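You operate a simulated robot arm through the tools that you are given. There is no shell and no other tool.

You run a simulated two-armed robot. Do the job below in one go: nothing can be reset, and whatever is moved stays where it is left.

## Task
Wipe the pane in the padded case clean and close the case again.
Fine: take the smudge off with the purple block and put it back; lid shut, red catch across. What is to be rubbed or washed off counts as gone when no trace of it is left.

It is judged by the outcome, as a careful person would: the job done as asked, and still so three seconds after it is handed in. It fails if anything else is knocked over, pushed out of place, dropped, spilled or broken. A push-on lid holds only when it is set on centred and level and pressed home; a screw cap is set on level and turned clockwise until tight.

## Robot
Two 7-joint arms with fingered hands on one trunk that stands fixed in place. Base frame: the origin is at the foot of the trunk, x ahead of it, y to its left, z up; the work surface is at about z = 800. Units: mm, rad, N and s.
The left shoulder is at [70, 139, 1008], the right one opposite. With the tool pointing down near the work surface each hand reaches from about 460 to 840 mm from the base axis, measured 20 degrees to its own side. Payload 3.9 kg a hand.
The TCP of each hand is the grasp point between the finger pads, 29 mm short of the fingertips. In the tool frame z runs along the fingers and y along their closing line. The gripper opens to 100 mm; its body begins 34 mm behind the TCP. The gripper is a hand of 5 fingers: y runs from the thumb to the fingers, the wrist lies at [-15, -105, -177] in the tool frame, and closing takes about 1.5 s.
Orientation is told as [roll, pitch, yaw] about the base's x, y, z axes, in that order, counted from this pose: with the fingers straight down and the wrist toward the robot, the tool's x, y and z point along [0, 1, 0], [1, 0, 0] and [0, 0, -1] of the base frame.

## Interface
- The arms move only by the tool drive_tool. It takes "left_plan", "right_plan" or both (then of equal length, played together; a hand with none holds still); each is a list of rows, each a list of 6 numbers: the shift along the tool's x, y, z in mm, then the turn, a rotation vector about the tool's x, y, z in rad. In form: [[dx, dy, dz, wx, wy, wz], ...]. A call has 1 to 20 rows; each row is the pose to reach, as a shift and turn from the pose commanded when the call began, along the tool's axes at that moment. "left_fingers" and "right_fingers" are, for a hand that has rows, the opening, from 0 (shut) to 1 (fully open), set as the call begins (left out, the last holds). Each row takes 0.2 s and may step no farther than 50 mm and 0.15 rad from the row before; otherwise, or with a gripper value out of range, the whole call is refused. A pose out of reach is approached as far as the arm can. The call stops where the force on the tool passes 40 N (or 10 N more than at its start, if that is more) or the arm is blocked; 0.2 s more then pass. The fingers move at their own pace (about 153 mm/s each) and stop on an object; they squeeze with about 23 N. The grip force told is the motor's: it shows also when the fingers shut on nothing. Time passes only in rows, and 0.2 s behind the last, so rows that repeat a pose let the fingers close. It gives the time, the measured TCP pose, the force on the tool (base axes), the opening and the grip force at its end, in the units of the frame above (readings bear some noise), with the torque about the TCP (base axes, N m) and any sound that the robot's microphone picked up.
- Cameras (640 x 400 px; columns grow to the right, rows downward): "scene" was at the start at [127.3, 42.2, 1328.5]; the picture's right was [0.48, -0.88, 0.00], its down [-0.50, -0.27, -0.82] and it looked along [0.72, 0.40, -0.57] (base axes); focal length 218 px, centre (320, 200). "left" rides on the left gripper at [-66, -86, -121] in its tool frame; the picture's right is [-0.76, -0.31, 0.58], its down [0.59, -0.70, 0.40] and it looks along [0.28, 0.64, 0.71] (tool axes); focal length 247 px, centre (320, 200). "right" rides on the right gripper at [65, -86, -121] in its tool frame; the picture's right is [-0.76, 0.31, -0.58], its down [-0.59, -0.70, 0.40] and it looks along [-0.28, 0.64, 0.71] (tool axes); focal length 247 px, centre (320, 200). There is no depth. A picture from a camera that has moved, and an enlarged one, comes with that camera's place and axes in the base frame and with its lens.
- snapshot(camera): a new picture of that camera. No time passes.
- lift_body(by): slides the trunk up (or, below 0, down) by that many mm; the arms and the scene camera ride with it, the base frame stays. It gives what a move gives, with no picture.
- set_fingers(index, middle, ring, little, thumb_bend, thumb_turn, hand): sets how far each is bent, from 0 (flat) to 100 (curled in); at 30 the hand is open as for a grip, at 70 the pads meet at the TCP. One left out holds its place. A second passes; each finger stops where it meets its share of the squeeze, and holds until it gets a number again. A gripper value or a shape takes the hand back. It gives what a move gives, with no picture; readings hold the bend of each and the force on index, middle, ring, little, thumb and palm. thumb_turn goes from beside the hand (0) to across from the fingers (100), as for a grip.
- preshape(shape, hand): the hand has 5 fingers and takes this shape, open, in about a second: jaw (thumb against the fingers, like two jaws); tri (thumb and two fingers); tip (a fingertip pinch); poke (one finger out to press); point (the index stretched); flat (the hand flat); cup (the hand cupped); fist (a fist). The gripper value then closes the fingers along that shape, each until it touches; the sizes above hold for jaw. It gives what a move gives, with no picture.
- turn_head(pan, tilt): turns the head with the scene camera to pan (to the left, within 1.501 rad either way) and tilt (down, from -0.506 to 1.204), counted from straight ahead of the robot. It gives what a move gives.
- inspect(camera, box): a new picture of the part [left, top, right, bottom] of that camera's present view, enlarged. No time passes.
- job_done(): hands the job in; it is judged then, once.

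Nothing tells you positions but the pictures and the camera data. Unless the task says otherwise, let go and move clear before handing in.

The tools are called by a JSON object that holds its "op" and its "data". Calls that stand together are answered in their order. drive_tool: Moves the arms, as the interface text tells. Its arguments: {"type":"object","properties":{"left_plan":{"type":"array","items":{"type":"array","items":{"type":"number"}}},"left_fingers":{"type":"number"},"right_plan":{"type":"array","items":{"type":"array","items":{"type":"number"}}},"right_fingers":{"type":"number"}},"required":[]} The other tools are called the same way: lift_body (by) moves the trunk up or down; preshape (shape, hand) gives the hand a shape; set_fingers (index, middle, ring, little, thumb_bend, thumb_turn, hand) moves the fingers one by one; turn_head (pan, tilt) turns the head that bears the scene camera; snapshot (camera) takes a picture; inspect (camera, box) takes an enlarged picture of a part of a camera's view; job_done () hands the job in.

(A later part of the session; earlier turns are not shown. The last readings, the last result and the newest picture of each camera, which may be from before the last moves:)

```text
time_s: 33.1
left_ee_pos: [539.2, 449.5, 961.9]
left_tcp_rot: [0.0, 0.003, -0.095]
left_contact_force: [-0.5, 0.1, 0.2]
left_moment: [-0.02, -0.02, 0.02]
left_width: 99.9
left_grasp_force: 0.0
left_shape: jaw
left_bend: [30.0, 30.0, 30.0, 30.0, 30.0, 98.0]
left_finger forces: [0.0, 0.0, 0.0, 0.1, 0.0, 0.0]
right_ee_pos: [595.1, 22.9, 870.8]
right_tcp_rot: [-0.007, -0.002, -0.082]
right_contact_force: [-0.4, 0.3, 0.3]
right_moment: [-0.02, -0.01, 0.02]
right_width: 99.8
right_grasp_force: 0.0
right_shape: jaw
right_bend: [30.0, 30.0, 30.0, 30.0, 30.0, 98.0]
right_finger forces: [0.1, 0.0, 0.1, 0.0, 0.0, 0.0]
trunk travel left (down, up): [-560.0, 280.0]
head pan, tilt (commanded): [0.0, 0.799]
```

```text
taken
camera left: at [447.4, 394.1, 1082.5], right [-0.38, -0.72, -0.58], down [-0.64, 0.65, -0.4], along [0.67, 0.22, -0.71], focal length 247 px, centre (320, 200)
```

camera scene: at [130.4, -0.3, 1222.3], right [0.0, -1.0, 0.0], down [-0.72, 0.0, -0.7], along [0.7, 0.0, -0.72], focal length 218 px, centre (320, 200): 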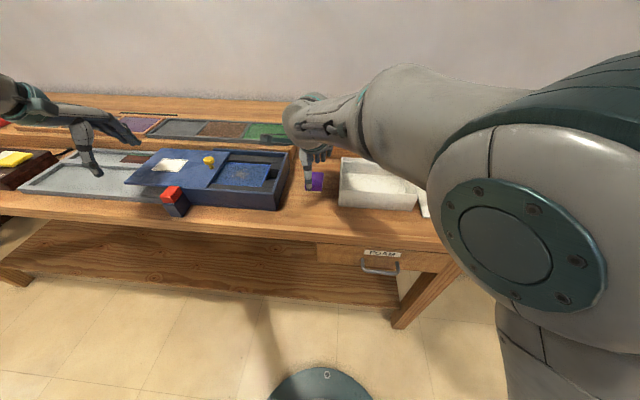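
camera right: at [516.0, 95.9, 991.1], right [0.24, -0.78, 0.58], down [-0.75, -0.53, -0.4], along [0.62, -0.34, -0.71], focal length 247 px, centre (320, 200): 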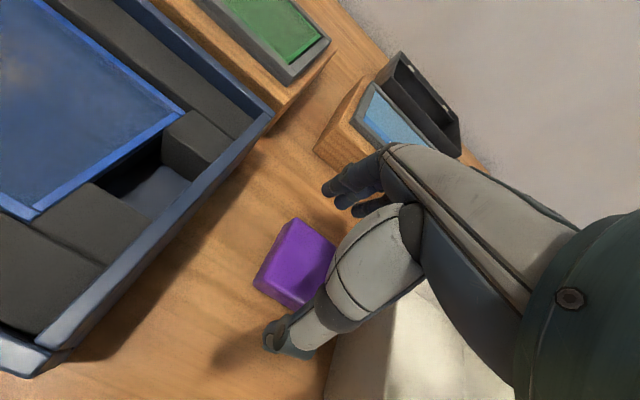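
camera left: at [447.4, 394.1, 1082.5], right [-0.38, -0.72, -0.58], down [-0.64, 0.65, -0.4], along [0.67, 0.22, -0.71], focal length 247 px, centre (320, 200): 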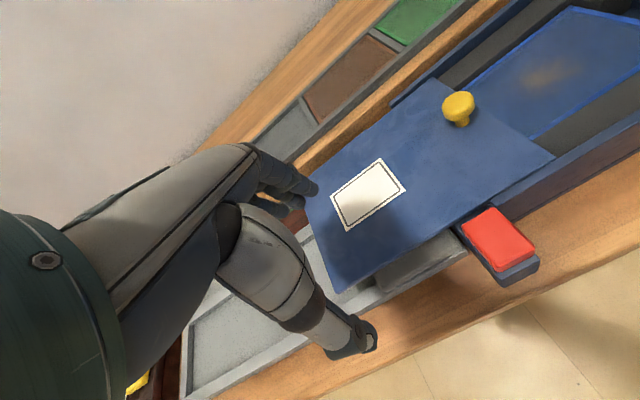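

Both hands came down cleanly and everything else is untouched. Now I'll lower the right hand the last 35 mm around the block.

{"op": "drive_tool", "data": {"right_plan": [[0, 0, 12, 0, 0, 0], [0, 0, 24, 0, 0, 0], [0, 0, 35, 0, 0, 0]]}}

{"op": "inspect", "data": {"camera": "scene", "box": [270, 140, 350, 210]}}

{"op": "inspect", "data": {"camera": "right", "box": [220, 150, 440, 380]}}

```text
time_s: 33.9
left_ee_pos: [541.0, 450.1, 961.0]
left_tcp_rot: [0.001, -0.002, -0.095]
left_contact_force: [0.4, -0.5, -0.6]
left_moment: [0.04, -0.01, -0.02]
left_width: 100.1
left_grasp_force: 0.1
left_shape: jaw
left_bend: [30.0, 30.0, 30.0, 30.0, 30.0, 98.0]
left_finger forces: [0.0, 0.0, 0.0, 0.1, 0.1, 0.0]
right_ee_pos: [600.8, 20.6, 853.8]
right_tcp_rot: [0.029, -0.016, -0.093]
right_contact_force: [0.7, 0.1, -0.5]
right_moment: [-0.02, 0.03, 0.01]
right_width: 99.9
right_grasp_force: 0.1
right_shape: jaw
right_bend: [30.0, 30.0, 30.0, 30.0, 30.0, 98.0]
right_finger forces: [0.0, 0.1, 0.1, 0.0, 0.1, 0.0]
trunk travel left (down, up): [-560.0, 280.0]
head pan, tilt (commanded): [0.0, 0.799]
```

```text
5.71 times, centred on (310, 175) of scene
camera zoom: at [130.8, -0.2, 1222.2], right [0.0, -1.0, 0.0], down [-0.72, 0.0, -0.7], along [0.7, 0.0, -0.72], focal length 1245 px, centre (377, 343)
```

zoom: 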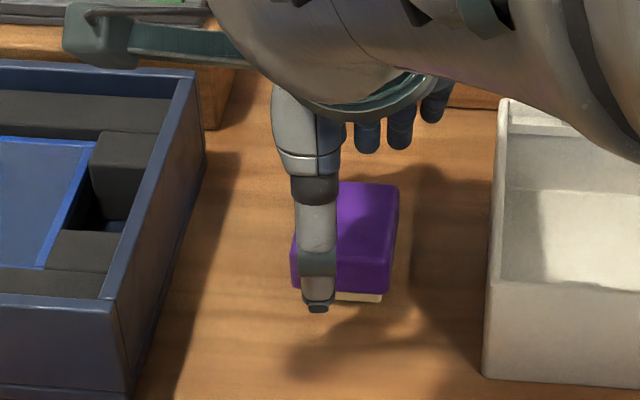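

```text
1.74 times, centred on (330, 265) of right
camera zoom: at [519.3, 90.1, 974.8], right [0.22, -0.8, 0.56], down [-0.75, -0.51, -0.43], along [0.63, -0.32, -0.71], focal length 430 px, centre (303, 87)
```

zoom: 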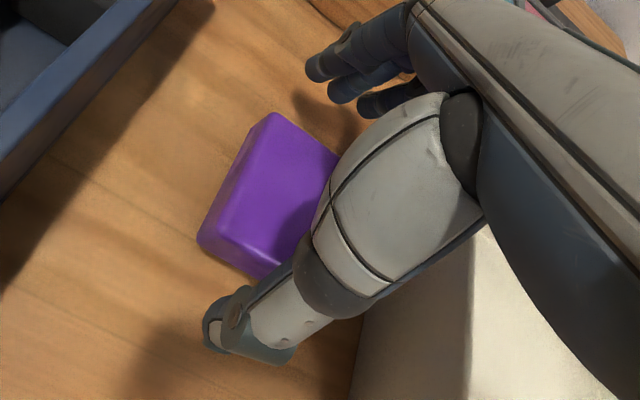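

The right arm again can't get lower here (it tilts instead), so at this spot it is at its joint limits; the left arm worked low without trouble. I'll raise the right hand, park it to the right, and use the left hand with a thumb-and-two-finger grip for the block.

{"op": "drive_tool", "data": {"right_plan": [[0, 0, -30, 0, 0, 0], [0, 0, -75, 0, 0, 0], [0, 0, -115, 0, 0, 0], [-40, -15, -125, 0, 0, 0], [-80, -30, -135, 0, 0, 0], [-120, -50, -145, 0, 0, 0], [-160, -75, -155, 0, 0, -0.1], [-200, -95, -165, 0, 0, -0.2], [-240, -110, -165, 0, 0, -0.3], [-260, -120, -165, 0, 0, -0.3]]}}

{"op": "preshape", "data": {"hand": "left", "shape": "tri"}}

{"op": "snapshot", "data": {"camera": "scene"}}

{"op": "snapshot", "data": {"camera": "left"}}

```text
time_s: 36.1
left_ee_pos: [538.9, 450.2, 961.6]
left_tcp_rot: [0.0, 0.001, -0.097]
left_contact_force: [0.5, -0.6, 0.4]
left_moment: [0.01, 0.0, 0.02]
left_width: 100.0
left_grasp_force: 0.0
left_shape: jaw
left_bend: [30.0, 30.0, 30.0, 30.0, 30.0, 98.0]
left_finger forces: [0.1, 0.0, 0.0, 0.0, 0.1, 0.1]
right_ee_pos: [455.1, -227.0, 1004.4]
right_tcp_rot: [-0.009, -0.001, 0.215]
right_contact_force: [-0.6, 0.6, 0.1]
right_moment: [0.01, 0.0, -0.01]
right_width: 99.7
right_grasp_force: 0.1
right_shape: jaw
right_bend: [30.0, 30.0, 30.0, 30.0, 30.0, 98.0]
right_finger forces: [0.0, 0.0, 0.1, 0.1, 0.0, 0.0]
trunk travel left (down, up): [-560.0, 280.0]
head pan, tilt (commanded): [0.0, 0.799]
```

```text
time_s: 37.0
left_ee_pos: [540.6, 450.4, 962.4]
left_tcp_rot: [-0.001, -0.002, -0.096]
left_contact_force: [-0.3, -0.4, -0.4]
left_moment: [-0.03, -0.01, -0.03]
left_width: 99.6
left_grasp_force: 0.1
left_shape: tri
left_bend: [30.0, 30.0, 99.0, 99.0, 30.0, 98.0]
left_finger forces: [0.0, 0.1, 0.1, 0.0, 0.2, 0.0]
right_ee_pos: [455.9, -226.9, 1004.2]
right_tcp_rot: [-0.008, 0.0, 0.216]
right_contact_force: [1.4, -0.3, 0.0]
right_moment: [-0.01, -0.01, -0.01]
right_width: 99.5
right_grasp_force: 0.2
right_shape: jaw
right_bend: [30.0, 30.0, 30.0, 30.0, 30.0, 98.0]
right_finger forces: [0.0, 0.1, 0.1, 0.0, 0.0, 0.0]
trunk travel left (down, up): [-560.0, 280.0]
head pan, tilt (commanded): [0.0, 0.799]
```

```text
taken
camera scene: at [130.7, -0.2, 1222.2], right [0.0, -1.0, 0.0], down [-0.72, 0.0, -0.7], along [0.7, 0.0, -0.72], focal length 218 px, centre (320, 200)
```

scene: 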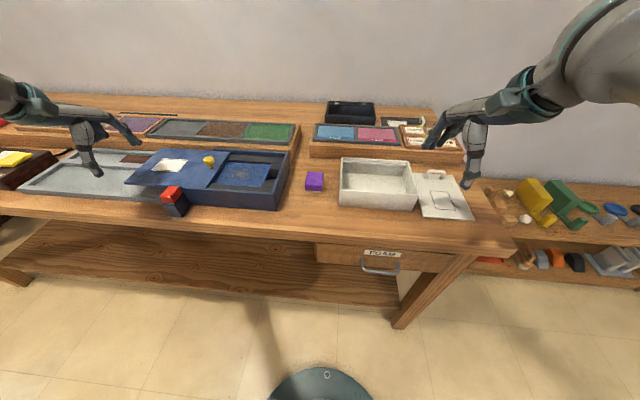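

```text
taken
camera left: at [447.6, 394.2, 1082.3], right [-0.38, -0.72, -0.58], down [-0.64, 0.65, -0.4], along [0.67, 0.22, -0.71], focal length 247 px, centre (320, 200)
```

left: 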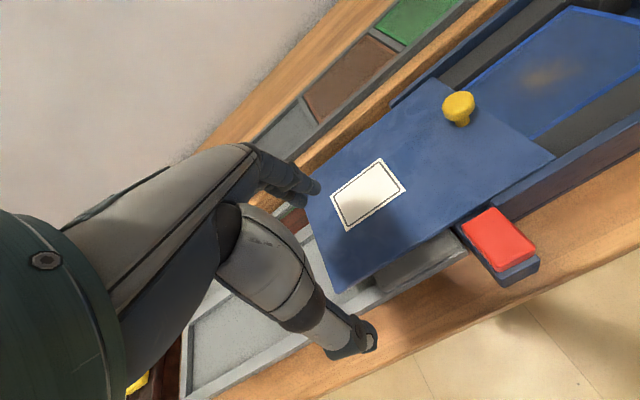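

The bench is unchanged and the right hand is out of the way. I'll carry the left hand across to hover above the purple block.

{"op": "drive_tool", "data": {"left_plan": [[-30, 7, -20, 0, 0, 0], [-75, 17, -30, 0, 0, 0], [-120, 27, -30, 0, 0, 0], [-165, 37, -30, 0, 0, 0], [-210, 47, -30, 0, 0, 0], [-255, 57, -30, 0, 0, 0], [-300, 67, -30, 0, 0, 0], [-345, 77, -30, 0, 0, 0], [-390, 87, -20, 0, 0, 0], [-431, 97, 0, 0, 0, 0]]}}

{"op": "snapshot", "data": {"camera": "scene"}}

{"op": "snapshot", "data": {"camera": "left"}}

{"op": "snapshot", "data": {"camera": "right"}}

```text
time_s: 39.2
left_ee_pos: [597.6, 19.9, 964.3]
left_tcp_rot: [-0.026, -0.002, -0.081]
left_contact_force: [0.2, 0.8, -0.5]
left_moment: [-0.02, -0.02, 0.02]
left_width: 99.8
left_grasp_force: 0.0
left_shape: tri
left_bend: [30.0, 30.0, 99.0, 99.0, 30.0, 98.0]
left_finger forces: [0.0, 0.0, 0.0, 0.1, 0.1, 0.0]
left hand out of reach, approached as far as the arm can: row 8
right_ee_pos: [456.3, -227.5, 1004.6]
right_tcp_rot: [-0.004, 0.001, 0.217]
right_contact_force: [0.2, -0.5, -0.1]
right_moment: [0.0, 0.03, 0.02]
right_width: 99.5
right_grasp_force: 0.1
right_shape: jaw
right_bend: [30.0, 30.0, 30.0, 30.0, 30.0, 98.0]
right_finger forces: [0.0, 0.0, 0.1, 0.1, 0.1, 0.0]
trunk travel left (down, up): [-560.0, 280.0]
head pan, tilt (commanded): [0.0, 0.799]
```

```text
taken
camera scene: at [131.4, -0.8, 1222.1], right [0.0, -1.0, 0.0], down [-0.72, 0.0, -0.7], along [0.7, 0.0, -0.72], focal length 218 px, centre (320, 200)
```

scene: 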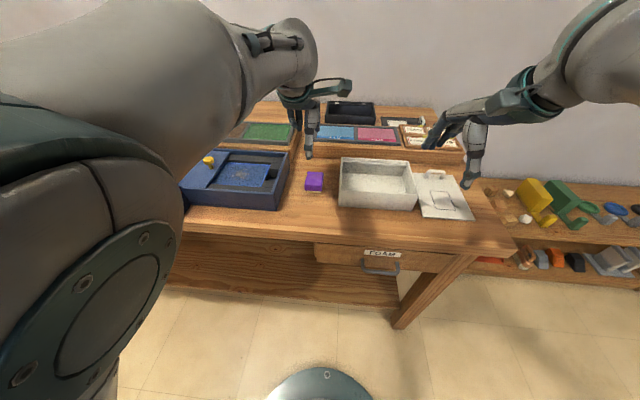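

```text
taken
camera left: at [505.5, -34.2, 1087.5], right [-0.37, -0.74, -0.56], down [-0.65, 0.63, -0.42], along [0.66, 0.21, -0.72], focal length 247 px, centre (320, 200)
```

left: 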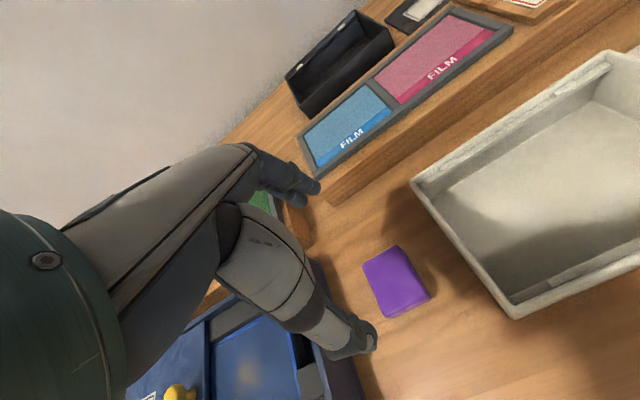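

```text
taken
camera right: at [359.2, -181.0, 1124.3], right [0.46, -0.67, 0.58], down [-0.56, -0.73, -0.39], along [0.69, -0.14, -0.71], focal length 247 px, centre (320, 200)
```

right: 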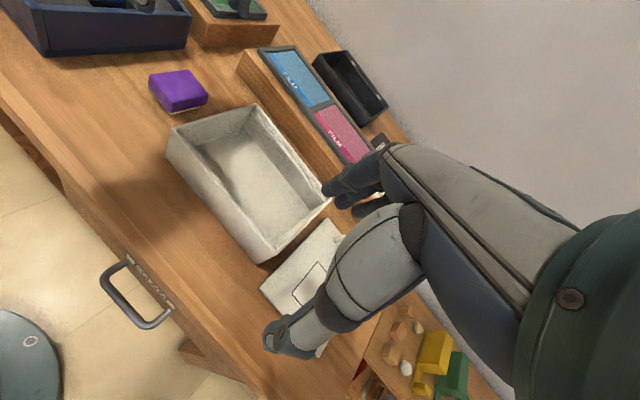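

The left arm is just at its reach limit here too; the limit seems to follow height relative to the shoulder. I'll raise both hands well up, then lower the trunk further so the block comes within comfortable reach.

{"op": "drive_tool", "data": {"left_plan": [[5, 0, -35, 0, 0, 0], [10, 0, -70, 0, 0, 0], [10, 0, -110, 0, 0, 0], [10, 0, -150, 0, 0, 0], [10, 0, -180, 0, 0, 0]], "right_plan": [[0, 0, -45, 0, 0, 0], [0, 0, -90, 0, 0, 0], [0, 0, -135, 0, 0, 0], [0, 0, -170, 0, 0, 0], [0, 0, -190, 0, 0, 0]]}}

{"op": "lift_body", "data": {"by": -160}}

{"op": "snapshot", "data": {"camera": "scene"}}

{"op": "snapshot", "data": {"camera": "left"}}

```text
time_s: 40.4
left_ee_pos: [593.1, 21.8, 1139.5]
left_tcp_rot: [0.001, 0.001, -0.094]
left_contact_force: [-0.1, 0.5, 0.3]
left_moment: [-0.01, 0.0, -0.02]
left_width: 99.7
left_grasp_force: 0.1
left_shape: tri
left_bend: [30.0, 30.0, 99.0, 99.0, 30.0, 98.0]
left_finger forces: [0.0, 0.0, 0.0, 0.0, 0.0, 0.1]
right_ee_pos: [453.8, -224.5, 1192.6]
right_tcp_rot: [-0.008, -0.001, 0.217]
right_contact_force: [-0.2, 0.5, -0.1]
right_moment: [-0.01, 0.06, -0.02]
right_width: 99.8
right_grasp_force: 0.0
right_shape: jaw
right_bend: [30.0, 30.0, 30.0, 30.0, 30.0, 98.0]
right_finger forces: [0.1, 0.0, 0.1, 0.0, 0.1, 0.1]
trunk travel left (down, up): [-560.0, 280.0]
head pan, tilt (commanded): [0.0, 0.799]
```

```text
time_s: 42.2
left_ee_pos: [593.9, 22.0, 980.4]
left_tcp_rot: [0.0, -0.001, -0.096]
left_contact_force: [-0.1, -0.4, -0.4]
left_moment: [-0.01, 0.02, 0.01]
left_width: 99.9
left_grasp_force: 0.0
left_shape: tri
left_bend: [30.0, 30.0, 99.0, 99.0, 30.0, 98.0]
left_finger forces: [0.1, 0.1, 0.1, 0.1, 0.0, 0.0]
right_ee_pos: [454.5, -223.0, 1031.9]
right_tcp_rot: [-0.007, -0.001, 0.216]
right_contact_force: [0.0, 0.5, 0.2]
right_moment: [0.0, 0.0, 0.0]
right_width: 99.6
right_grasp_force: 0.0
right_shape: jaw
right_bend: [30.0, 30.0, 30.0, 30.0, 30.0, 98.0]
right_finger forces: [0.1, 0.1, 0.0, 0.0, 0.0, 0.1]
trunk travel left (down, up): [-400.0, 440.0]
head pan, tilt (commanded): [0.0, 0.799]
```

```text
taken
camera scene: at [130.5, -0.2, 1062.3], right [0.0, -1.0, 0.0], down [-0.72, 0.0, -0.7], along [0.7, 0.0, -0.72], focal length 218 px, centre (320, 200)
```

scene: 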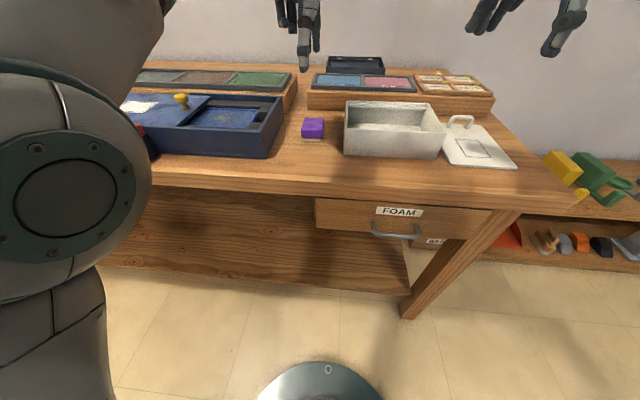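

```text
taken
camera left: at [501.2, -34.6, 1101.0], right [-0.38, -0.72, -0.58], down [-0.64, 0.65, -0.4], along [0.67, 0.22, -0.71], focal length 247 px, centre (320, 200)
```

left: 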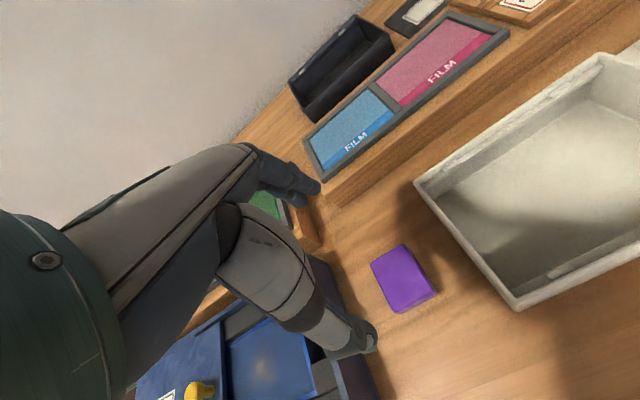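

The left hand is level above the block now. I'll adjust the head and zoom in to fix the block's exact position relative to the hand.

{"op": "turn_head", "data": {"pan": 0.1, "tilt": 0.55}}

{"op": "inspect", "data": {"camera": "left", "box": [330, 220, 470, 340]}}

{"op": "snapshot", "data": {"camera": "scene"}}

```text
time_s: 43.0
left_ee_pos: [594.5, 21.6, 981.3]
left_tcp_rot: [-0.001, 0.001, -0.095]
left_contact_force: [-0.5, -0.2, 0.4]
left_moment: [-0.02, -0.01, -0.01]
left_width: 99.8
left_grasp_force: 0.0
left_shape: tri
left_bend: [30.0, 30.0, 99.0, 99.0, 30.0, 98.0]
left_finger forces: [0.0, 0.1, 0.0, 0.0, 0.1, 0.1]
right_ee_pos: [454.0, -225.2, 1031.6]
right_tcp_rot: [-0.008, 0.0, 0.217]
right_contact_force: [-0.2, 0.5, 0.2]
right_moment: [-0.01, 0.0, 0.0]
right_width: 99.7
right_grasp_force: 0.1
right_shape: jaw
right_bend: [30.0, 30.0, 30.0, 30.0, 30.0, 98.0]
right_finger forces: [0.0, 0.0, 0.1, 0.0, 0.1, 0.1]
trunk travel left (down, up): [-400.0, 440.0]
head pan, tilt (commanded): [0.099, 0.55]
```

```text
3.33 times, centred on (400, 280) of left
camera zoom: at [501.4, -34.6, 1100.9], right [-0.38, -0.72, -0.58], down [-0.64, 0.65, -0.4], along [0.67, 0.22, -0.71], focal length 823 px, centre (53, -67)
```

zoom: 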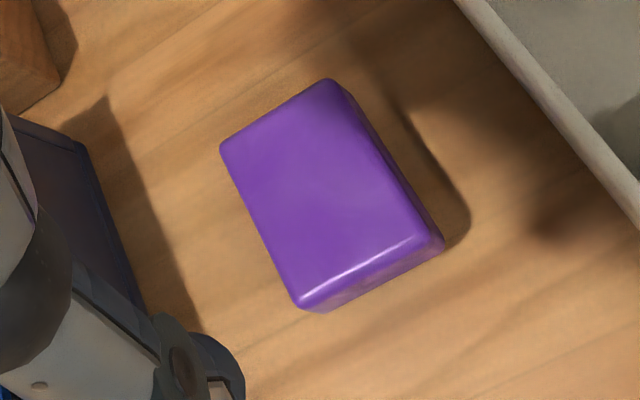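

```text
taken
camera scene: at [139.3, 8.7, 1083.5], right [0.1, -1.0, 0.0], down [-0.52, -0.05, -0.85], along [0.85, 0.08, -0.52], focal length 218 px, centre (320, 200)
```

scene: 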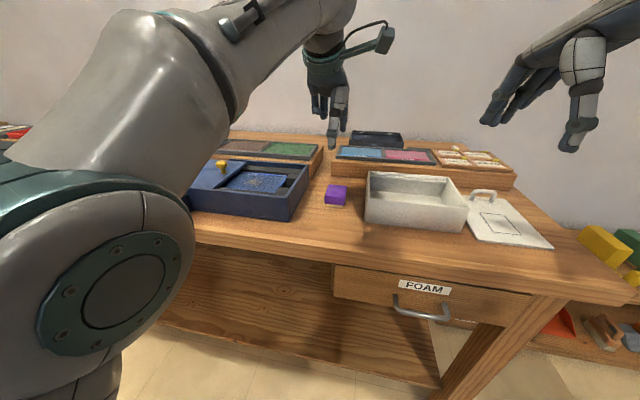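

The block hasn't moved (centre ≈ 594, 16.5). I'll centre the grip on it and go down in stages while watching the pose.

{"op": "drive_tool", "data": {"left_plan": [[-4, 0, 30, 0, 0, 0], [-7, 0, 60, 0, 0, 0], [-7, 0, 90, 0, 0, 0], [-7, 0, 110, 0, 0, 0]]}}

{"op": "inspect", "data": {"camera": "scene", "box": [270, 120, 410, 230]}}

{"op": "inspect", "data": {"camera": "left", "box": [240, 150, 480, 350]}}

```text
time_s: 44.0
left_ee_pos: [593.3, 12.7, 870.8]
left_tcp_rot: [0.0, -0.002, -0.097]
left_contact_force: [-0.5, 0.0, 0.1]
left_moment: [-0.02, 0.05, 0.03]
left_width: 99.8
left_grasp_force: 0.0
left_shape: tri
left_bend: [30.0, 30.0, 99.0, 99.0, 30.0, 98.0]
left_finger forces: [0.0, 0.0, 0.1, 0.1, 0.0, 0.1]
right_ee_pos: [454.4, -225.0, 1031.8]
right_tcp_rot: [-0.007, -0.001, 0.215]
right_contact_force: [0.3, 1.0, -0.3]
right_moment: [0.04, -0.04, -0.01]
right_width: 99.7
right_grasp_force: 0.1
right_shape: jaw
right_bend: [30.0, 30.0, 30.0, 30.0, 30.0, 98.0]
right_finger forces: [0.1, 0.0, 0.0, 0.0, 0.1, 0.1]
trunk travel left (down, up): [-400.0, 440.0]
head pan, tilt (commanded): [0.099, 0.55]
```

```text
3.64 times, centred on (340, 175) of scene
camera zoom: at [139.4, 8.7, 1083.6], right [0.1, -1.0, 0.0], down [-0.52, -0.05, -0.85], along [0.85, 0.08, -0.52], focal length 792 px, centre (247, 291)
```

zoom: 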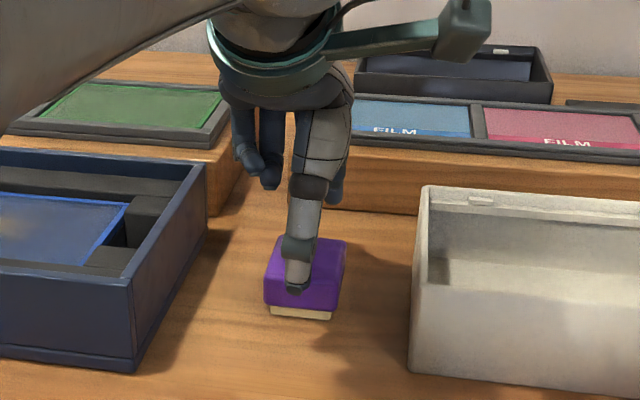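

```text
2.00 times, centred on (360, 250) of left
camera zoom: at [500.3, -42.1, 991.7], right [-0.38, -0.72, -0.58], down [-0.64, 0.65, -0.4], along [0.67, 0.22, -0.71], focal length 494 px, centre (240, 100)
```

zoom: 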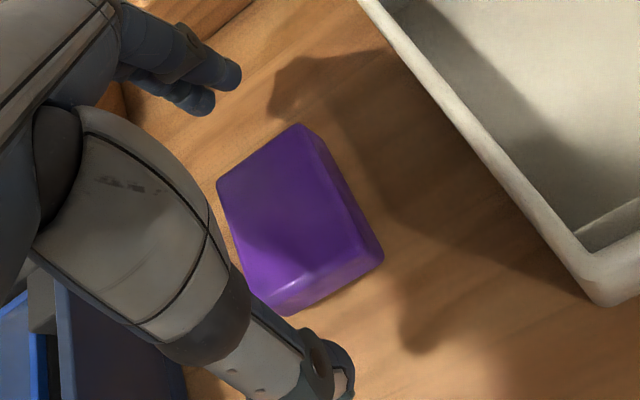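

Still level and well centred at z≈871. I'll go down the last 35 mm.

{"op": "drive_tool", "data": {"left_plan": [[1, 0, 12, 0, 0, 0], [1, 0, 24, 0, 0, 0], [1, 0, 35, 0, 0, 0]]}}

{"op": "inspect", "data": {"camera": "scene", "box": [290, 150, 390, 230]}}

{"op": "inspect", "data": {"camera": "left", "box": [240, 150, 480, 350]}}

{"op": "inspect", "data": {"camera": "right", "box": [60, 0, 300, 160]}}

```text
time_s: 44.8
left_ee_pos: [593.1, 14.1, 836.9]
left_tcp_rot: [0.001, -0.002, -0.097]
left_contact_force: [0.0, -0.1, 1.0]
left_moment: [0.0, -0.01, 0.0]
left_width: 99.8
left_grasp_force: 0.0
left_shape: tri
left_bend: [30.0, 30.0, 99.0, 99.0, 30.0, 98.0]
left_finger forces: [0.0, 0.0, 0.0, 0.1, 0.0, 0.0]
right_ee_pos: [455.4, -225.7, 1031.0]
right_tcp_rot: [-0.007, 0.0, 0.215]
right_contact_force: [0.2, 0.1, 0.0]
right_moment: [-0.01, -0.02, -0.02]
right_width: 99.6
right_grasp_force: 0.0
right_shape: jaw
right_bend: [30.0, 30.0, 30.0, 30.0, 30.0, 98.0]
right_finger forces: [0.0, 0.0, 0.0, 0.0, 0.0, 0.1]
trunk travel left (down, up): [-400.0, 440.0]
head pan, tilt (commanded): [0.099, 0.55]
```

```text
5.00 times, centred on (340, 190) of scene
camera zoom: at [139.4, 8.7, 1083.6], right [0.1, -1.0, 0.0], down [-0.52, -0.05, -0.85], along [0.85, 0.08, -0.52], focal length 1089 px, centre (220, 250)
```

zoom: 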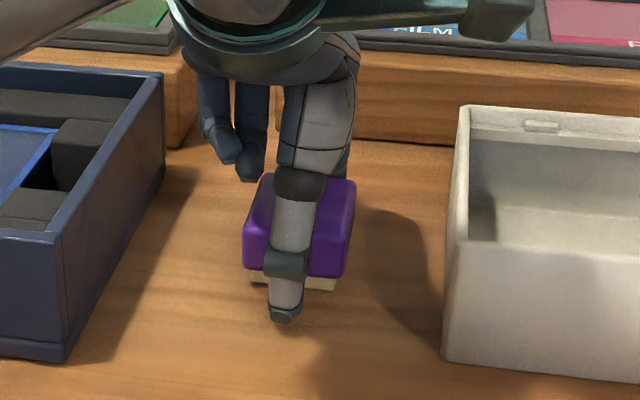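

```text
2.00 times, centred on (360, 250) of left
camera zoom: at [500.6, -41.5, 956.7], right [-0.38, -0.72, -0.58], down [-0.64, 0.65, -0.4], along [0.67, 0.22, -0.71], focal length 494 px, centre (240, 100)
```

zoom: 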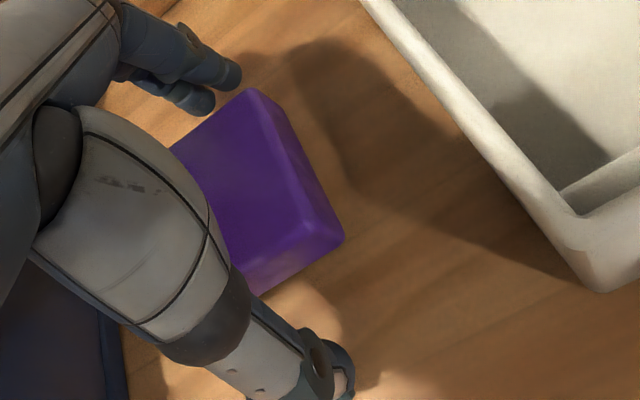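

```text
2.50 times, centred on (180, 80) of right
camera zoom: at [357.6, -178.5, 1152.0], right [0.46, -0.67, 0.58], down [-0.56, -0.73, -0.39], along [0.69, -0.14, -0.71], focal length 617 px, centre (670, 500)
```

zoom: 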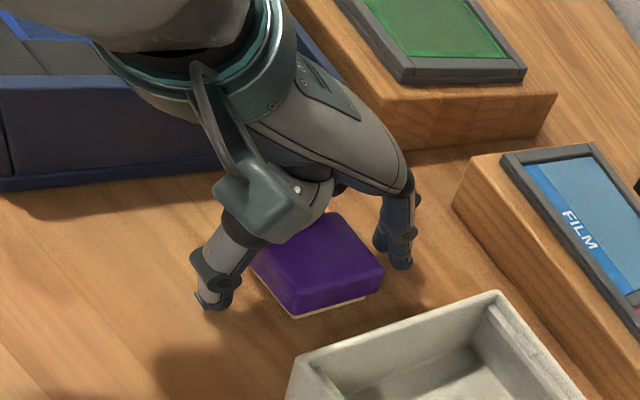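

The thumb and index straddle the block nicely with tips just above the table. I'll close the grip.

{"op": "drive_tool", "data": {"left_plan": [[0, 0, 0, 0, 0, 0], [0, 0, 0, 0, 0, 0], [0, 0, 0, 0, 0, 0], [0, 0, 0, 0, 0, 0], [0, 0, 0, 0, 0, 0], [0, 0, 0, 0, 0, 0], [0, 0, 0, 0, 0, 0]], "left_fingers": 0.3}}

{"op": "inspect", "data": {"camera": "right", "box": [100, 20, 260, 150]}}

{"op": "inspect", "data": {"camera": "left", "box": [240, 150, 480, 350]}}

{"op": "inspect", "data": {"camera": "scene", "box": [290, 150, 390, 230]}}

```text
time_s: 46.4
left_ee_pos: [594.1, 14.4, 835.6]
left_tcp_rot: [0.0, 0.001, -0.097]
left_contact_force: [-0.2, 0.3, 0.0]
left_moment: [0.0, 0.02, -0.04]
left_width: 53.9
left_grasp_force: 23.0
left_shape: tri
left_bend: [39.0, 41.0, 100.0, 100.0, 30.0, 100.0]
left_finger forces: [11.4, 10.4, 0.0, 0.0, 21.9, 0.0]
right_ee_pos: [455.3, -224.3, 1031.4]
right_tcp_rot: [-0.008, 0.001, 0.218]
right_contact_force: [-0.5, -0.7, 0.2]
right_moment: [0.04, -0.03, 0.01]
right_width: 99.8
right_grasp_force: 0.0
right_shape: jaw
right_bend: [30.0, 30.0, 30.0, 30.0, 30.0, 98.0]
right_finger forces: [0.1, 0.1, 0.0, 0.1, 0.1, 0.0]
trunk travel left (down, up): [-400.0, 440.0]
head pan, tilt (commanded): [0.099, 0.55]
```

```text
3.08 times, centred on (180, 85) of right
camera zoom: at [357.6, -178.5, 1152.0], right [0.46, -0.67, 0.58], down [-0.56, -0.73, -0.39], along [0.69, -0.14, -0.71], focal length 760 px, centre (751, 554)
```

zoom: 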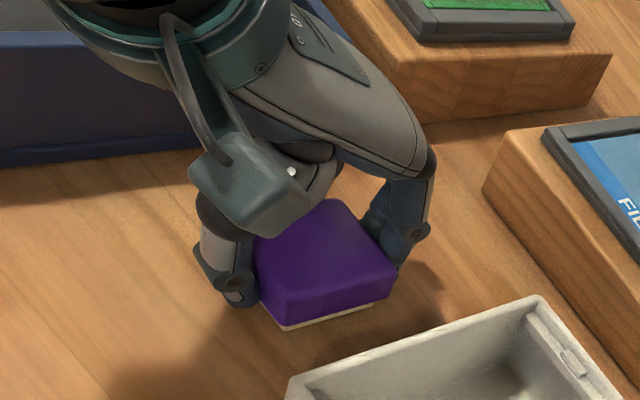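

```text
2.00 times, centred on (360, 250) of left
camera zoom: at [500.7, -41.4, 956.7], right [-0.38, -0.72, -0.58], down [-0.64, 0.65, -0.4], along [0.67, 0.22, -0.71], focal length 494 px, centre (240, 100)
```

zoom: 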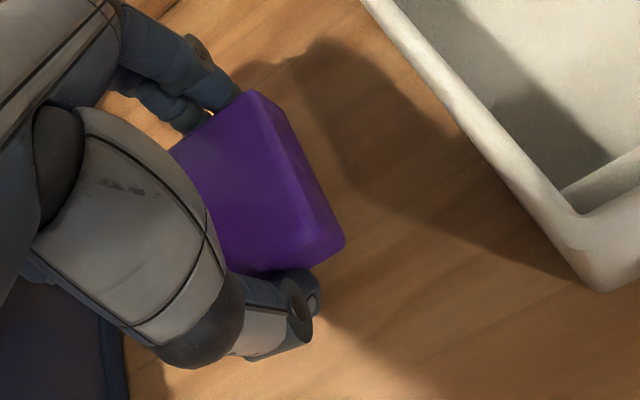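

```text
5.00 times, centred on (340, 190) of scene
camera zoom: at [139.4, 8.7, 1083.6], right [0.1, -1.0, 0.0], down [-0.52, -0.05, -0.85], along [0.85, 0.08, -0.52], focal length 1089 px, centre (220, 250)
```

zoom: 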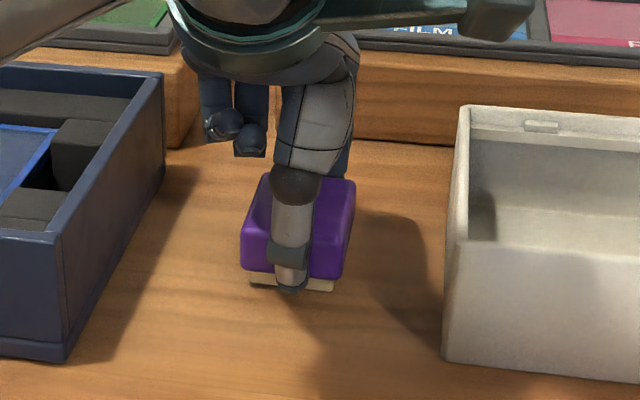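

The grip is balanced, but the thumb tip sits only about 5 mm above the pad's face, which is tight over the foam. I'll reopen, raise the hand 6 mm and grip again higher on the block.

{"op": "drive_tool", "data": {"left_plan": [[0, 0, 0, 0, 0, 0], [0, 0, 0, 0, 0, 0], [0, 0, 0, 0, 0, 0], [0, 0, -6, 0, 0, 0], [0, 0, -6, 0, 0, 0]], "left_fingers": 0.8}}

{"op": "drive_tool", "data": {"left_plan": [[0, 0, 0, 0, 0, 0], [0, 0, 0, 0, 0, 0], [0, 0, 0, 0, 0, 0], [0, 0, 0, 0, 0, 0], [0, 0, 0, 0, 0, 0], [0, 0, 0, 0, 0, 0]], "left_fingers": 0.3}}

{"op": "inspect", "data": {"camera": "scene", "box": [290, 150, 390, 230]}}

{"op": "inspect", "data": {"camera": "right", "box": [100, 20, 260, 150]}}

```text
time_s: 47.6
left_ee_pos: [594.5, 13.8, 841.0]
left_tcp_rot: [0.0, 0.002, -0.096]
left_contact_force: [-0.1, -0.4, 0.1]
left_moment: [0.01, 0.02, 0.02]
left_width: 79.5
left_grasp_force: 0.1
left_shape: tri
left_bend: [38.0, 33.0, 99.0, 99.0, 31.0, 99.0]
left_finger forces: [0.0, 0.1, 0.0, 0.1, 0.0, 0.0]
right_ee_pos: [455.5, -225.0, 1031.6]
right_tcp_rot: [-0.006, 0.0, 0.216]
right_contact_force: [0.1, 0.5, -0.3]
right_moment: [-0.02, -0.02, 0.02]
right_width: 99.8
right_grasp_force: 0.0
right_shape: jaw
right_bend: [30.0, 30.0, 30.0, 30.0, 30.0, 98.0]
right_finger forces: [0.0, 0.0, 0.1, 0.0, 0.1, 0.0]
trunk travel left (down, up): [-400.0, 440.0]
head pan, tilt (commanded): [0.099, 0.55]
```

```text
time_s: 49.0
left_ee_pos: [594.1, 15.4, 842.9]
left_tcp_rot: [0.0, -0.001, -0.097]
left_contact_force: [0.4, -1.0, -0.6]
left_moment: [0.01, 0.04, -0.04]
left_width: 53.7
left_grasp_force: 23.1
left_shape: tri
left_bend: [39.0, 41.0, 100.0, 100.0, 31.0, 100.0]
left_finger forces: [11.4, 10.5, 0.1, 0.0, 21.9, 0.1]
right_ee_pos: [455.0, -224.5, 1031.1]
right_tcp_rot: [-0.007, 0.001, 0.216]
right_contact_force: [-0.2, 0.2, 0.2]
right_moment: [0.03, 0.01, -0.01]
right_width: 99.8
right_grasp_force: 0.0
right_shape: jaw
right_bend: [30.0, 30.0, 30.0, 30.0, 30.0, 98.0]
right_finger forces: [0.1, 0.0, 0.1, 0.0, 0.1, 0.0]
trunk travel left (down, up): [-400.0, 440.0]
head pan, tilt (commanded): [0.099, 0.55]
```

```text
5.00 times, centred on (340, 190) of scene
camera zoom: at [139.4, 8.7, 1083.6], right [0.1, -1.0, 0.0], down [-0.52, -0.05, -0.85], along [0.85, 0.08, -0.52], focal length 1089 px, centre (220, 250)
```

zoom: 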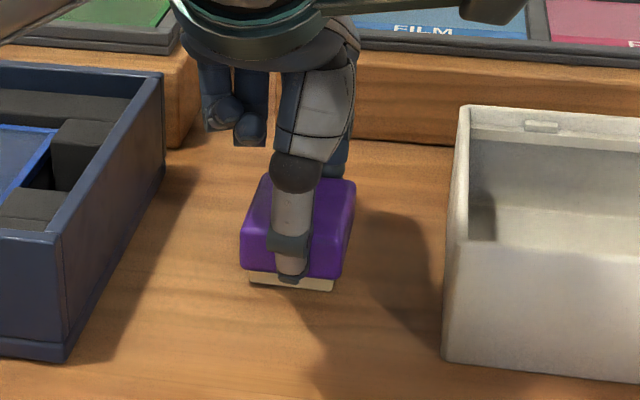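

```text
3.08 times, centred on (180, 85) of right
camera zoom: at [357.6, -178.5, 1152.0], right [0.46, -0.67, 0.58], down [-0.56, -0.73, -0.39], along [0.69, -0.14, -0.71], focal length 760 px, centre (751, 554)
```

zoom: 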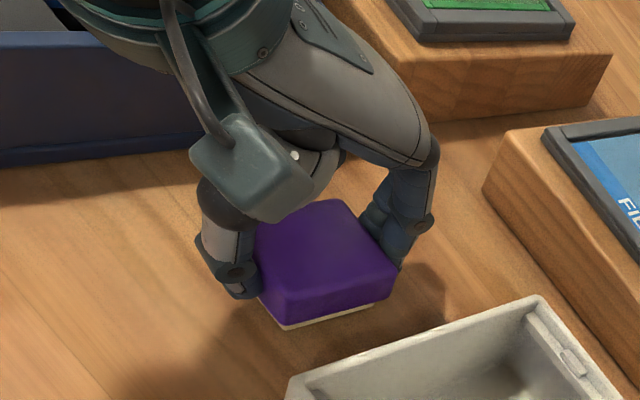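

The thumb now sits higher on the block with a firm, balanced grip. I'll lift straight up and confirm the block comes along level.

{"op": "drive_tool", "data": {"left_plan": [[0, 0, -10, 0, 0, 0], [0, 0, -30, 0, 0, 0], [0, 0, -60, 0, 0, 0], [0, 0, -95, 0, 0, 0]]}}

{"op": "inspect", "data": {"camera": "scene", "box": [270, 110, 410, 220]}}

{"op": "inspect", "data": {"camera": "right", "box": [100, 0, 260, 130]}}

```text
time_s: 50.0
left_ee_pos: [596.0, 14.6, 937.1]
left_tcp_rot: [-0.001, 0.002, -0.094]
left_contact_force: [-0.3, -0.6, -0.7]
left_moment: [-0.02, 0.02, 0.0]
left_width: 53.4
left_grasp_force: 23.1
left_shape: tri
left_bend: [39.0, 41.0, 100.0, 100.0, 31.0, 100.0]
left_finger forces: [11.5, 10.3, 0.1, 0.1, 22.0, 0.0]
right_ee_pos: [455.2, -225.5, 1032.9]
right_tcp_rot: [-0.007, 0.001, 0.215]
right_contact_force: [-0.5, 0.1, 0.6]
right_moment: [-0.01, 0.0, 0.03]
right_width: 99.6
right_grasp_force: 0.0
right_shape: jaw
right_bend: [30.0, 30.0, 30.0, 30.0, 30.0, 98.0]
right_finger forces: [0.1, 0.1, 0.1, 0.0, 0.0, 0.1]
trunk travel left (down, up): [-400.0, 440.0]
head pan, tilt (commanded): [0.099, 0.55]
```

```text
3.64 times, centred on (340, 165) of scene
camera zoom: at [139.3, 8.7, 1083.6], right [0.1, -1.0, 0.0], down [-0.52, -0.05, -0.85], along [0.85, 0.08, -0.52], focal length 792 px, centre (247, 327)
```

zoom: 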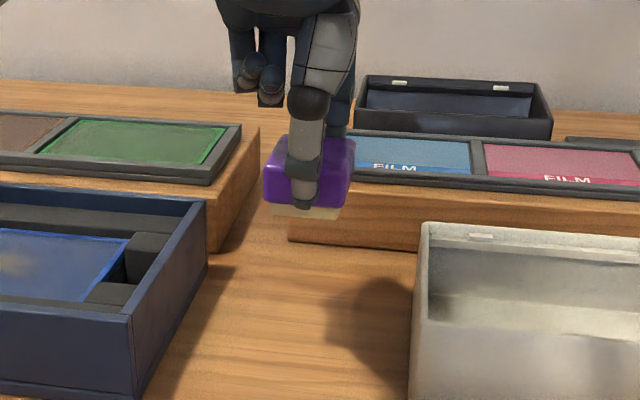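

```text
3.08 times, centred on (180, 65) of right
camera zoom: at [357.5, -178.5, 1152.0], right [0.46, -0.67, 0.58], down [-0.56, -0.73, -0.39], along [0.69, -0.14, -0.71], focal length 760 px, centre (751, 615)
```

zoom: 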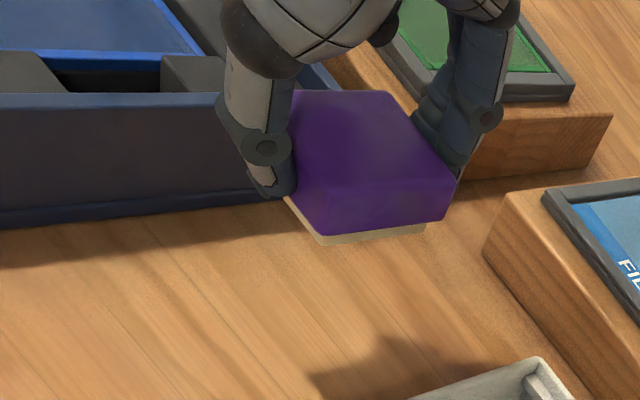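

The block is held level. I'll carry it left to hover above the smudge on the pane.

{"op": "drive_tool", "data": {"left_plan": [[40, -4, 0, 0, 0, 0], [80, -8, 0, 0, 0, 0], [120, -12, 0, 0, 0, 0], [160, -16, 0, 0, 0, 0], [190, -18, 0, 0, 0, 0], [199, -19, 0, 0, 0, 0]]}}

{"op": "turn_head", "data": {"pan": 0.25, "tilt": 0.6}}

{"op": "snapshot", "data": {"camera": "scene"}}

{"op": "snapshot", "data": {"camera": "left"}}

{"op": "snapshot", "data": {"camera": "right"}}

```text
time_s: 51.4
left_ee_pos: [594.6, 214.7, 935.4]
left_tcp_rot: [0.001, -0.001, -0.095]
left_contact_force: [0.8, 0.1, -0.6]
left_moment: [0.02, -0.03, -0.01]
left_width: 53.9
left_grasp_force: 22.7
left_shape: tri
left_bend: [39.0, 41.0, 100.0, 100.0, 31.0, 100.0]
left_finger forces: [11.4, 10.4, 0.1, 0.0, 21.8, 0.0]
right_ee_pos: [455.4, -224.9, 1032.2]
right_tcp_rot: [-0.008, 0.001, 0.218]
right_contact_force: [0.6, 0.5, 0.0]
right_moment: [-0.02, -0.01, -0.01]
right_width: 99.8
right_grasp_force: 0.0
right_shape: jaw
right_bend: [30.0, 30.0, 30.0, 30.0, 30.0, 98.0]
right_finger forces: [0.0, 0.1, 0.1, 0.0, 0.1, 0.0]
trunk travel left (down, up): [-400.0, 440.0]
head pan, tilt (commanded): [0.099, 0.55]
```

```text
time_s: 52.1
left_ee_pos: [593.3, 214.8, 935.3]
left_tcp_rot: [-0.001, 0.0, -0.095]
left_contact_force: [-0.3, 0.3, -0.7]
left_moment: [0.01, 0.02, -0.02]
left_width: 53.7
left_grasp_force: 23.5
left_shape: tri
left_bend: [39.0, 41.0, 100.0, 100.0, 31.0, 100.0]
left_finger forces: [11.4, 10.3, 0.1, 0.0, 21.8, 0.0]
right_ee_pos: [454.6, -225.2, 1031.9]
right_tcp_rot: [-0.008, 0.002, 0.217]
right_contact_force: [0.6, -0.3, 0.0]
right_moment: [-0.01, -0.01, -0.02]
right_width: 99.4
right_grasp_force: 0.1
right_shape: jaw
right_bend: [30.0, 30.0, 30.0, 30.0, 30.0, 98.0]
right_finger forces: [0.0, 0.0, 0.0, 0.0, 0.0, 0.0]
trunk travel left (down, up): [-400.0, 440.0]
head pan, tilt (commanded): [0.25, 0.6]
```

```text
taken
camera scene: at [135.7, 21.6, 1079.1], right [0.25, -0.97, 0.0], down [-0.55, -0.14, -0.83], along [0.8, 0.2, -0.56], focal length 218 px, centre (320, 200)
```

scene: 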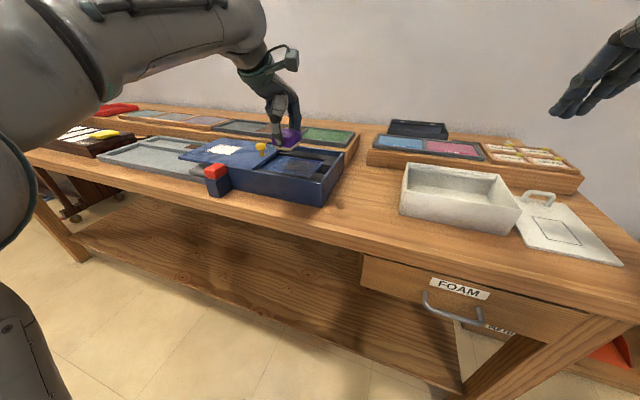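

```text
taken
camera left: at [501.3, 159.1, 1056.6], right [-0.38, -0.72, -0.58], down [-0.64, 0.65, -0.4], along [0.67, 0.22, -0.71], focal length 247 px, centre (320, 200)
```

left: 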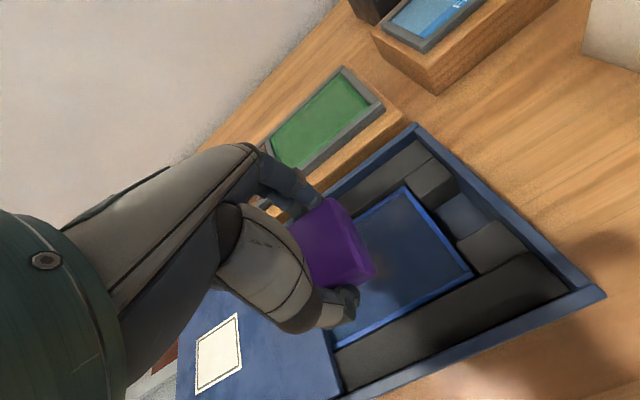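

```text
taken
camera right: at [357.6, -178.5, 1152.0], right [0.46, -0.67, 0.58], down [-0.56, -0.73, -0.39], along [0.69, -0.14, -0.71], focal length 247 px, centre (320, 200)
```

right: 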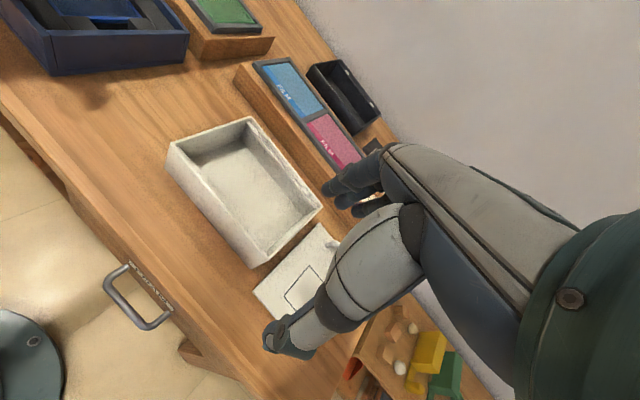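

The block hovers over the smudge. I'll move the right hand to serve as an observer with its camera on the case, while lowering the block to about 8 mm above the pane.

{"op": "drive_tool", "data": {"left_plan": [[0, 0, 8, 0, 0, 0], [0, 0, 16, 0, 0, 0], [0, 0, 24, 0, 0, 0], [0, 0, 32, 0, 0, 0], [0, 0, 38, 0, 0, 0]], "right_plan": [[33, 2, -6, 0, 0, -0.05], [66, 4, -12, 0, 0, -0.1], [100, 7, -18, 0, 0, -0.15], [133, 9, -24, 0, 0, -0.2], [166, 11, -28, 0, 0, -0.233]]}}

{"op": "snapshot", "data": {"camera": "right"}}

{"op": "inspect", "data": {"camera": "scene", "box": [220, 110, 360, 220]}}

{"op": "inspect", "data": {"camera": "left", "box": [220, 100, 520, 340]}}

```text
time_s: 53.3
left_ee_pos: [593.9, 217.6, 896.4]
left_tcp_rot: [0.001, -0.001, -0.096]
left_contact_force: [0.1, -0.3, -0.5]
left_moment: [-0.01, 0.0, -0.02]
left_width: 53.8
left_grasp_force: 23.6
left_shape: tri
left_bend: [39.0, 41.0, 100.0, 100.0, 31.0, 100.0]
left_finger forces: [11.4, 10.4, 0.0, 0.0, 21.9, 0.0]
right_ee_pos: [430.7, -59.5, 1058.8]
right_tcp_rot: [-0.007, 0.001, 0.451]
right_contact_force: [0.4, 0.4, 0.8]
right_moment: [-0.01, 0.01, 0.03]
right_width: 99.6
right_grasp_force: 0.0
right_shape: jaw
right_bend: [30.0, 30.0, 30.0, 30.0, 30.0, 98.0]
right_finger forces: [0.0, 0.0, 0.0, 0.1, 0.0, 0.0]
trunk travel left (down, up): [-400.0, 440.0]
head pan, tilt (commanded): [0.25, 0.6]
```

```text
taken
camera right: at [325.6, -36.8, 1179.1], right [0.6, -0.54, 0.58], down [-0.38, -0.84, -0.39], along [0.7, 0.02, -0.71], focal length 247 px, centre (320, 200)
```

right: 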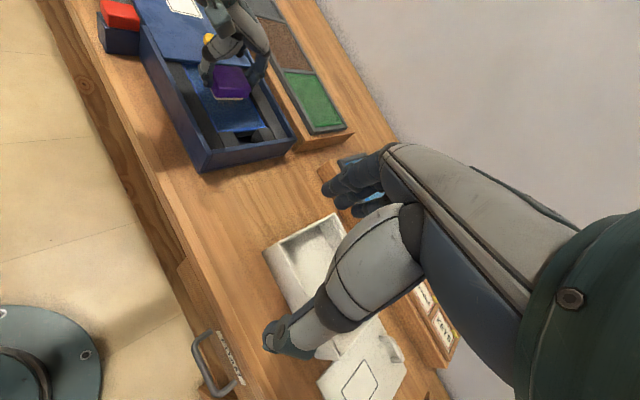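

```text
3.64 times, centred on (290, 165) of scene
camera zoom: at [135.7, 22.5, 1079.1], right [0.25, -0.97, 0.0], down [-0.55, -0.14, -0.82], along [0.8, 0.2, -0.57], focal length 792 px, centre (429, 327)
```

zoom: 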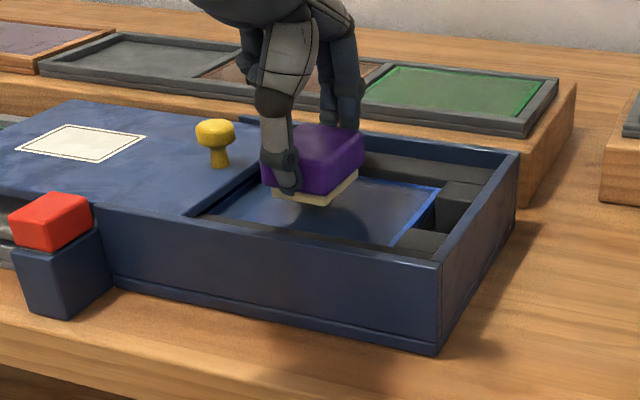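

```text
1.67 times, centred on (370, 220) of left
camera zoom: at [500.9, 160.5, 1018.1], right [-0.38, -0.72, -0.58], down [-0.64, 0.65, -0.4], along [0.67, 0.22, -0.71], focal length 412 px, centre (237, 167)
```

zoom: 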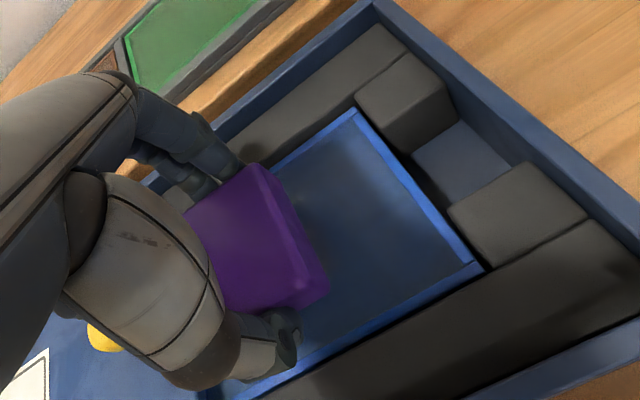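

The pad is centred over the smudge and clear of foam and lid. I'll creep down toward contact.

{"op": "drive_tool", "data": {"left_plan": [[0, 0, 2, 0, 0, 0], [0, 0, 4, 0, 0, 0], [0, 0, 6, 0, 0, 0]]}}

{"op": "inspect", "data": {"camera": "scene", "box": [260, 130, 340, 190]}}

```text
time_s: 54.1
left_ee_pos: [593.8, 215.3, 892.6]
left_tcp_rot: [0.0, 0.0, -0.095]
left_contact_force: [-0.2, -0.7, 0.2]
left_moment: [0.01, -0.01, 0.0]
left_width: 53.8
left_grasp_force: 23.5
left_shape: tri
left_bend: [39.0, 41.0, 100.0, 100.0, 31.0, 100.0]
left_finger forces: [11.4, 10.4, 0.0, 0.0, 21.8, 0.0]
right_ee_pos: [430.8, -61.5, 1059.5]
right_tcp_rot: [-0.006, 0.002, 0.448]
right_contact_force: [-0.5, 0.9, 0.0]
right_moment: [0.01, 0.0, 0.02]
right_width: 99.5
right_grasp_force: 0.1
right_shape: jaw
right_bend: [30.0, 30.0, 30.0, 30.0, 30.0, 98.0]
right_finger forces: [0.0, 0.0, 0.0, 0.0, 0.2, 0.1]
trunk travel left (down, up): [-400.0, 440.0]
head pan, tilt (commanded): [0.25, 0.6]
```

```text
6.67 times, centred on (300, 160) of scene
camera zoom: at [135.7, 21.7, 1079.1], right [0.25, -0.97, 0.0], down [-0.55, -0.14, -0.82], along [0.8, 0.2, -0.57], focal length 1452 px, centre (453, 467)
```

zoom: 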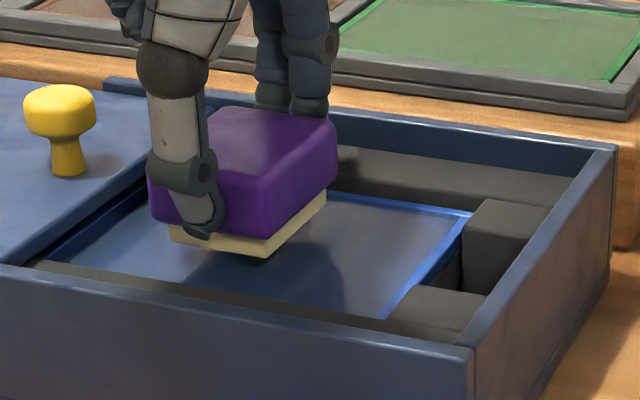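

Still a few millimetres above the glass. I'll continue in 1 mm steps.

{"op": "drive_tool", "data": {"left_plan": [[0, 0, 1, 0, 0, 0], [0, 0, 2, 0, 0, 0], [0, 0, 3, 0, 0, 0]]}}

{"op": "inspect", "data": {"camera": "scene", "box": [260, 130, 340, 190]}}

```text
time_s: 54.9
left_ee_pos: [595.4, 214.5, 889.3]
left_tcp_rot: [-0.001, 0.0, -0.096]
left_contact_force: [-0.2, -0.2, -0.2]
left_moment: [-0.02, 0.02, -0.03]
left_width: 54.1
left_grasp_force: 23.4
left_shape: tri
left_bend: [39.0, 41.0, 100.0, 100.0, 31.0, 100.0]
left_finger forces: [11.4, 10.4, 0.0, 0.0, 21.8, 0.0]
right_ee_pos: [432.0, -62.3, 1058.7]
right_tcp_rot: [-0.007, 0.003, 0.449]
right_contact_force: [0.7, -0.5, 0.1]
right_moment: [0.03, -0.01, -0.01]
right_width: 100.0
right_grasp_force: 0.0
right_shape: jaw
right_bend: [30.0, 30.0, 30.0, 30.0, 30.0, 98.0]
right_finger forces: [0.1, 0.0, 0.0, 0.1, 0.0, 0.0]
trunk travel left (down, up): [-400.0, 440.0]
head pan, tilt (commanded): [0.25, 0.6]
```

```text
6.67 times, centred on (300, 160) of scene
camera zoom: at [135.7, 21.7, 1079.1], right [0.25, -0.97, 0.0], down [-0.55, -0.14, -0.83], along [0.8, 0.2, -0.56], focal length 1452 px, centre (453, 467)
```

zoom: 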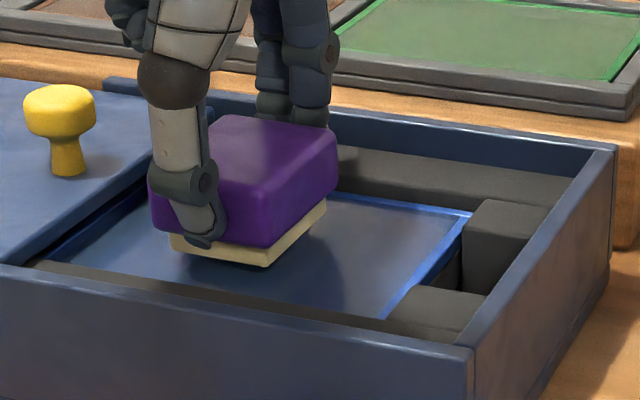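

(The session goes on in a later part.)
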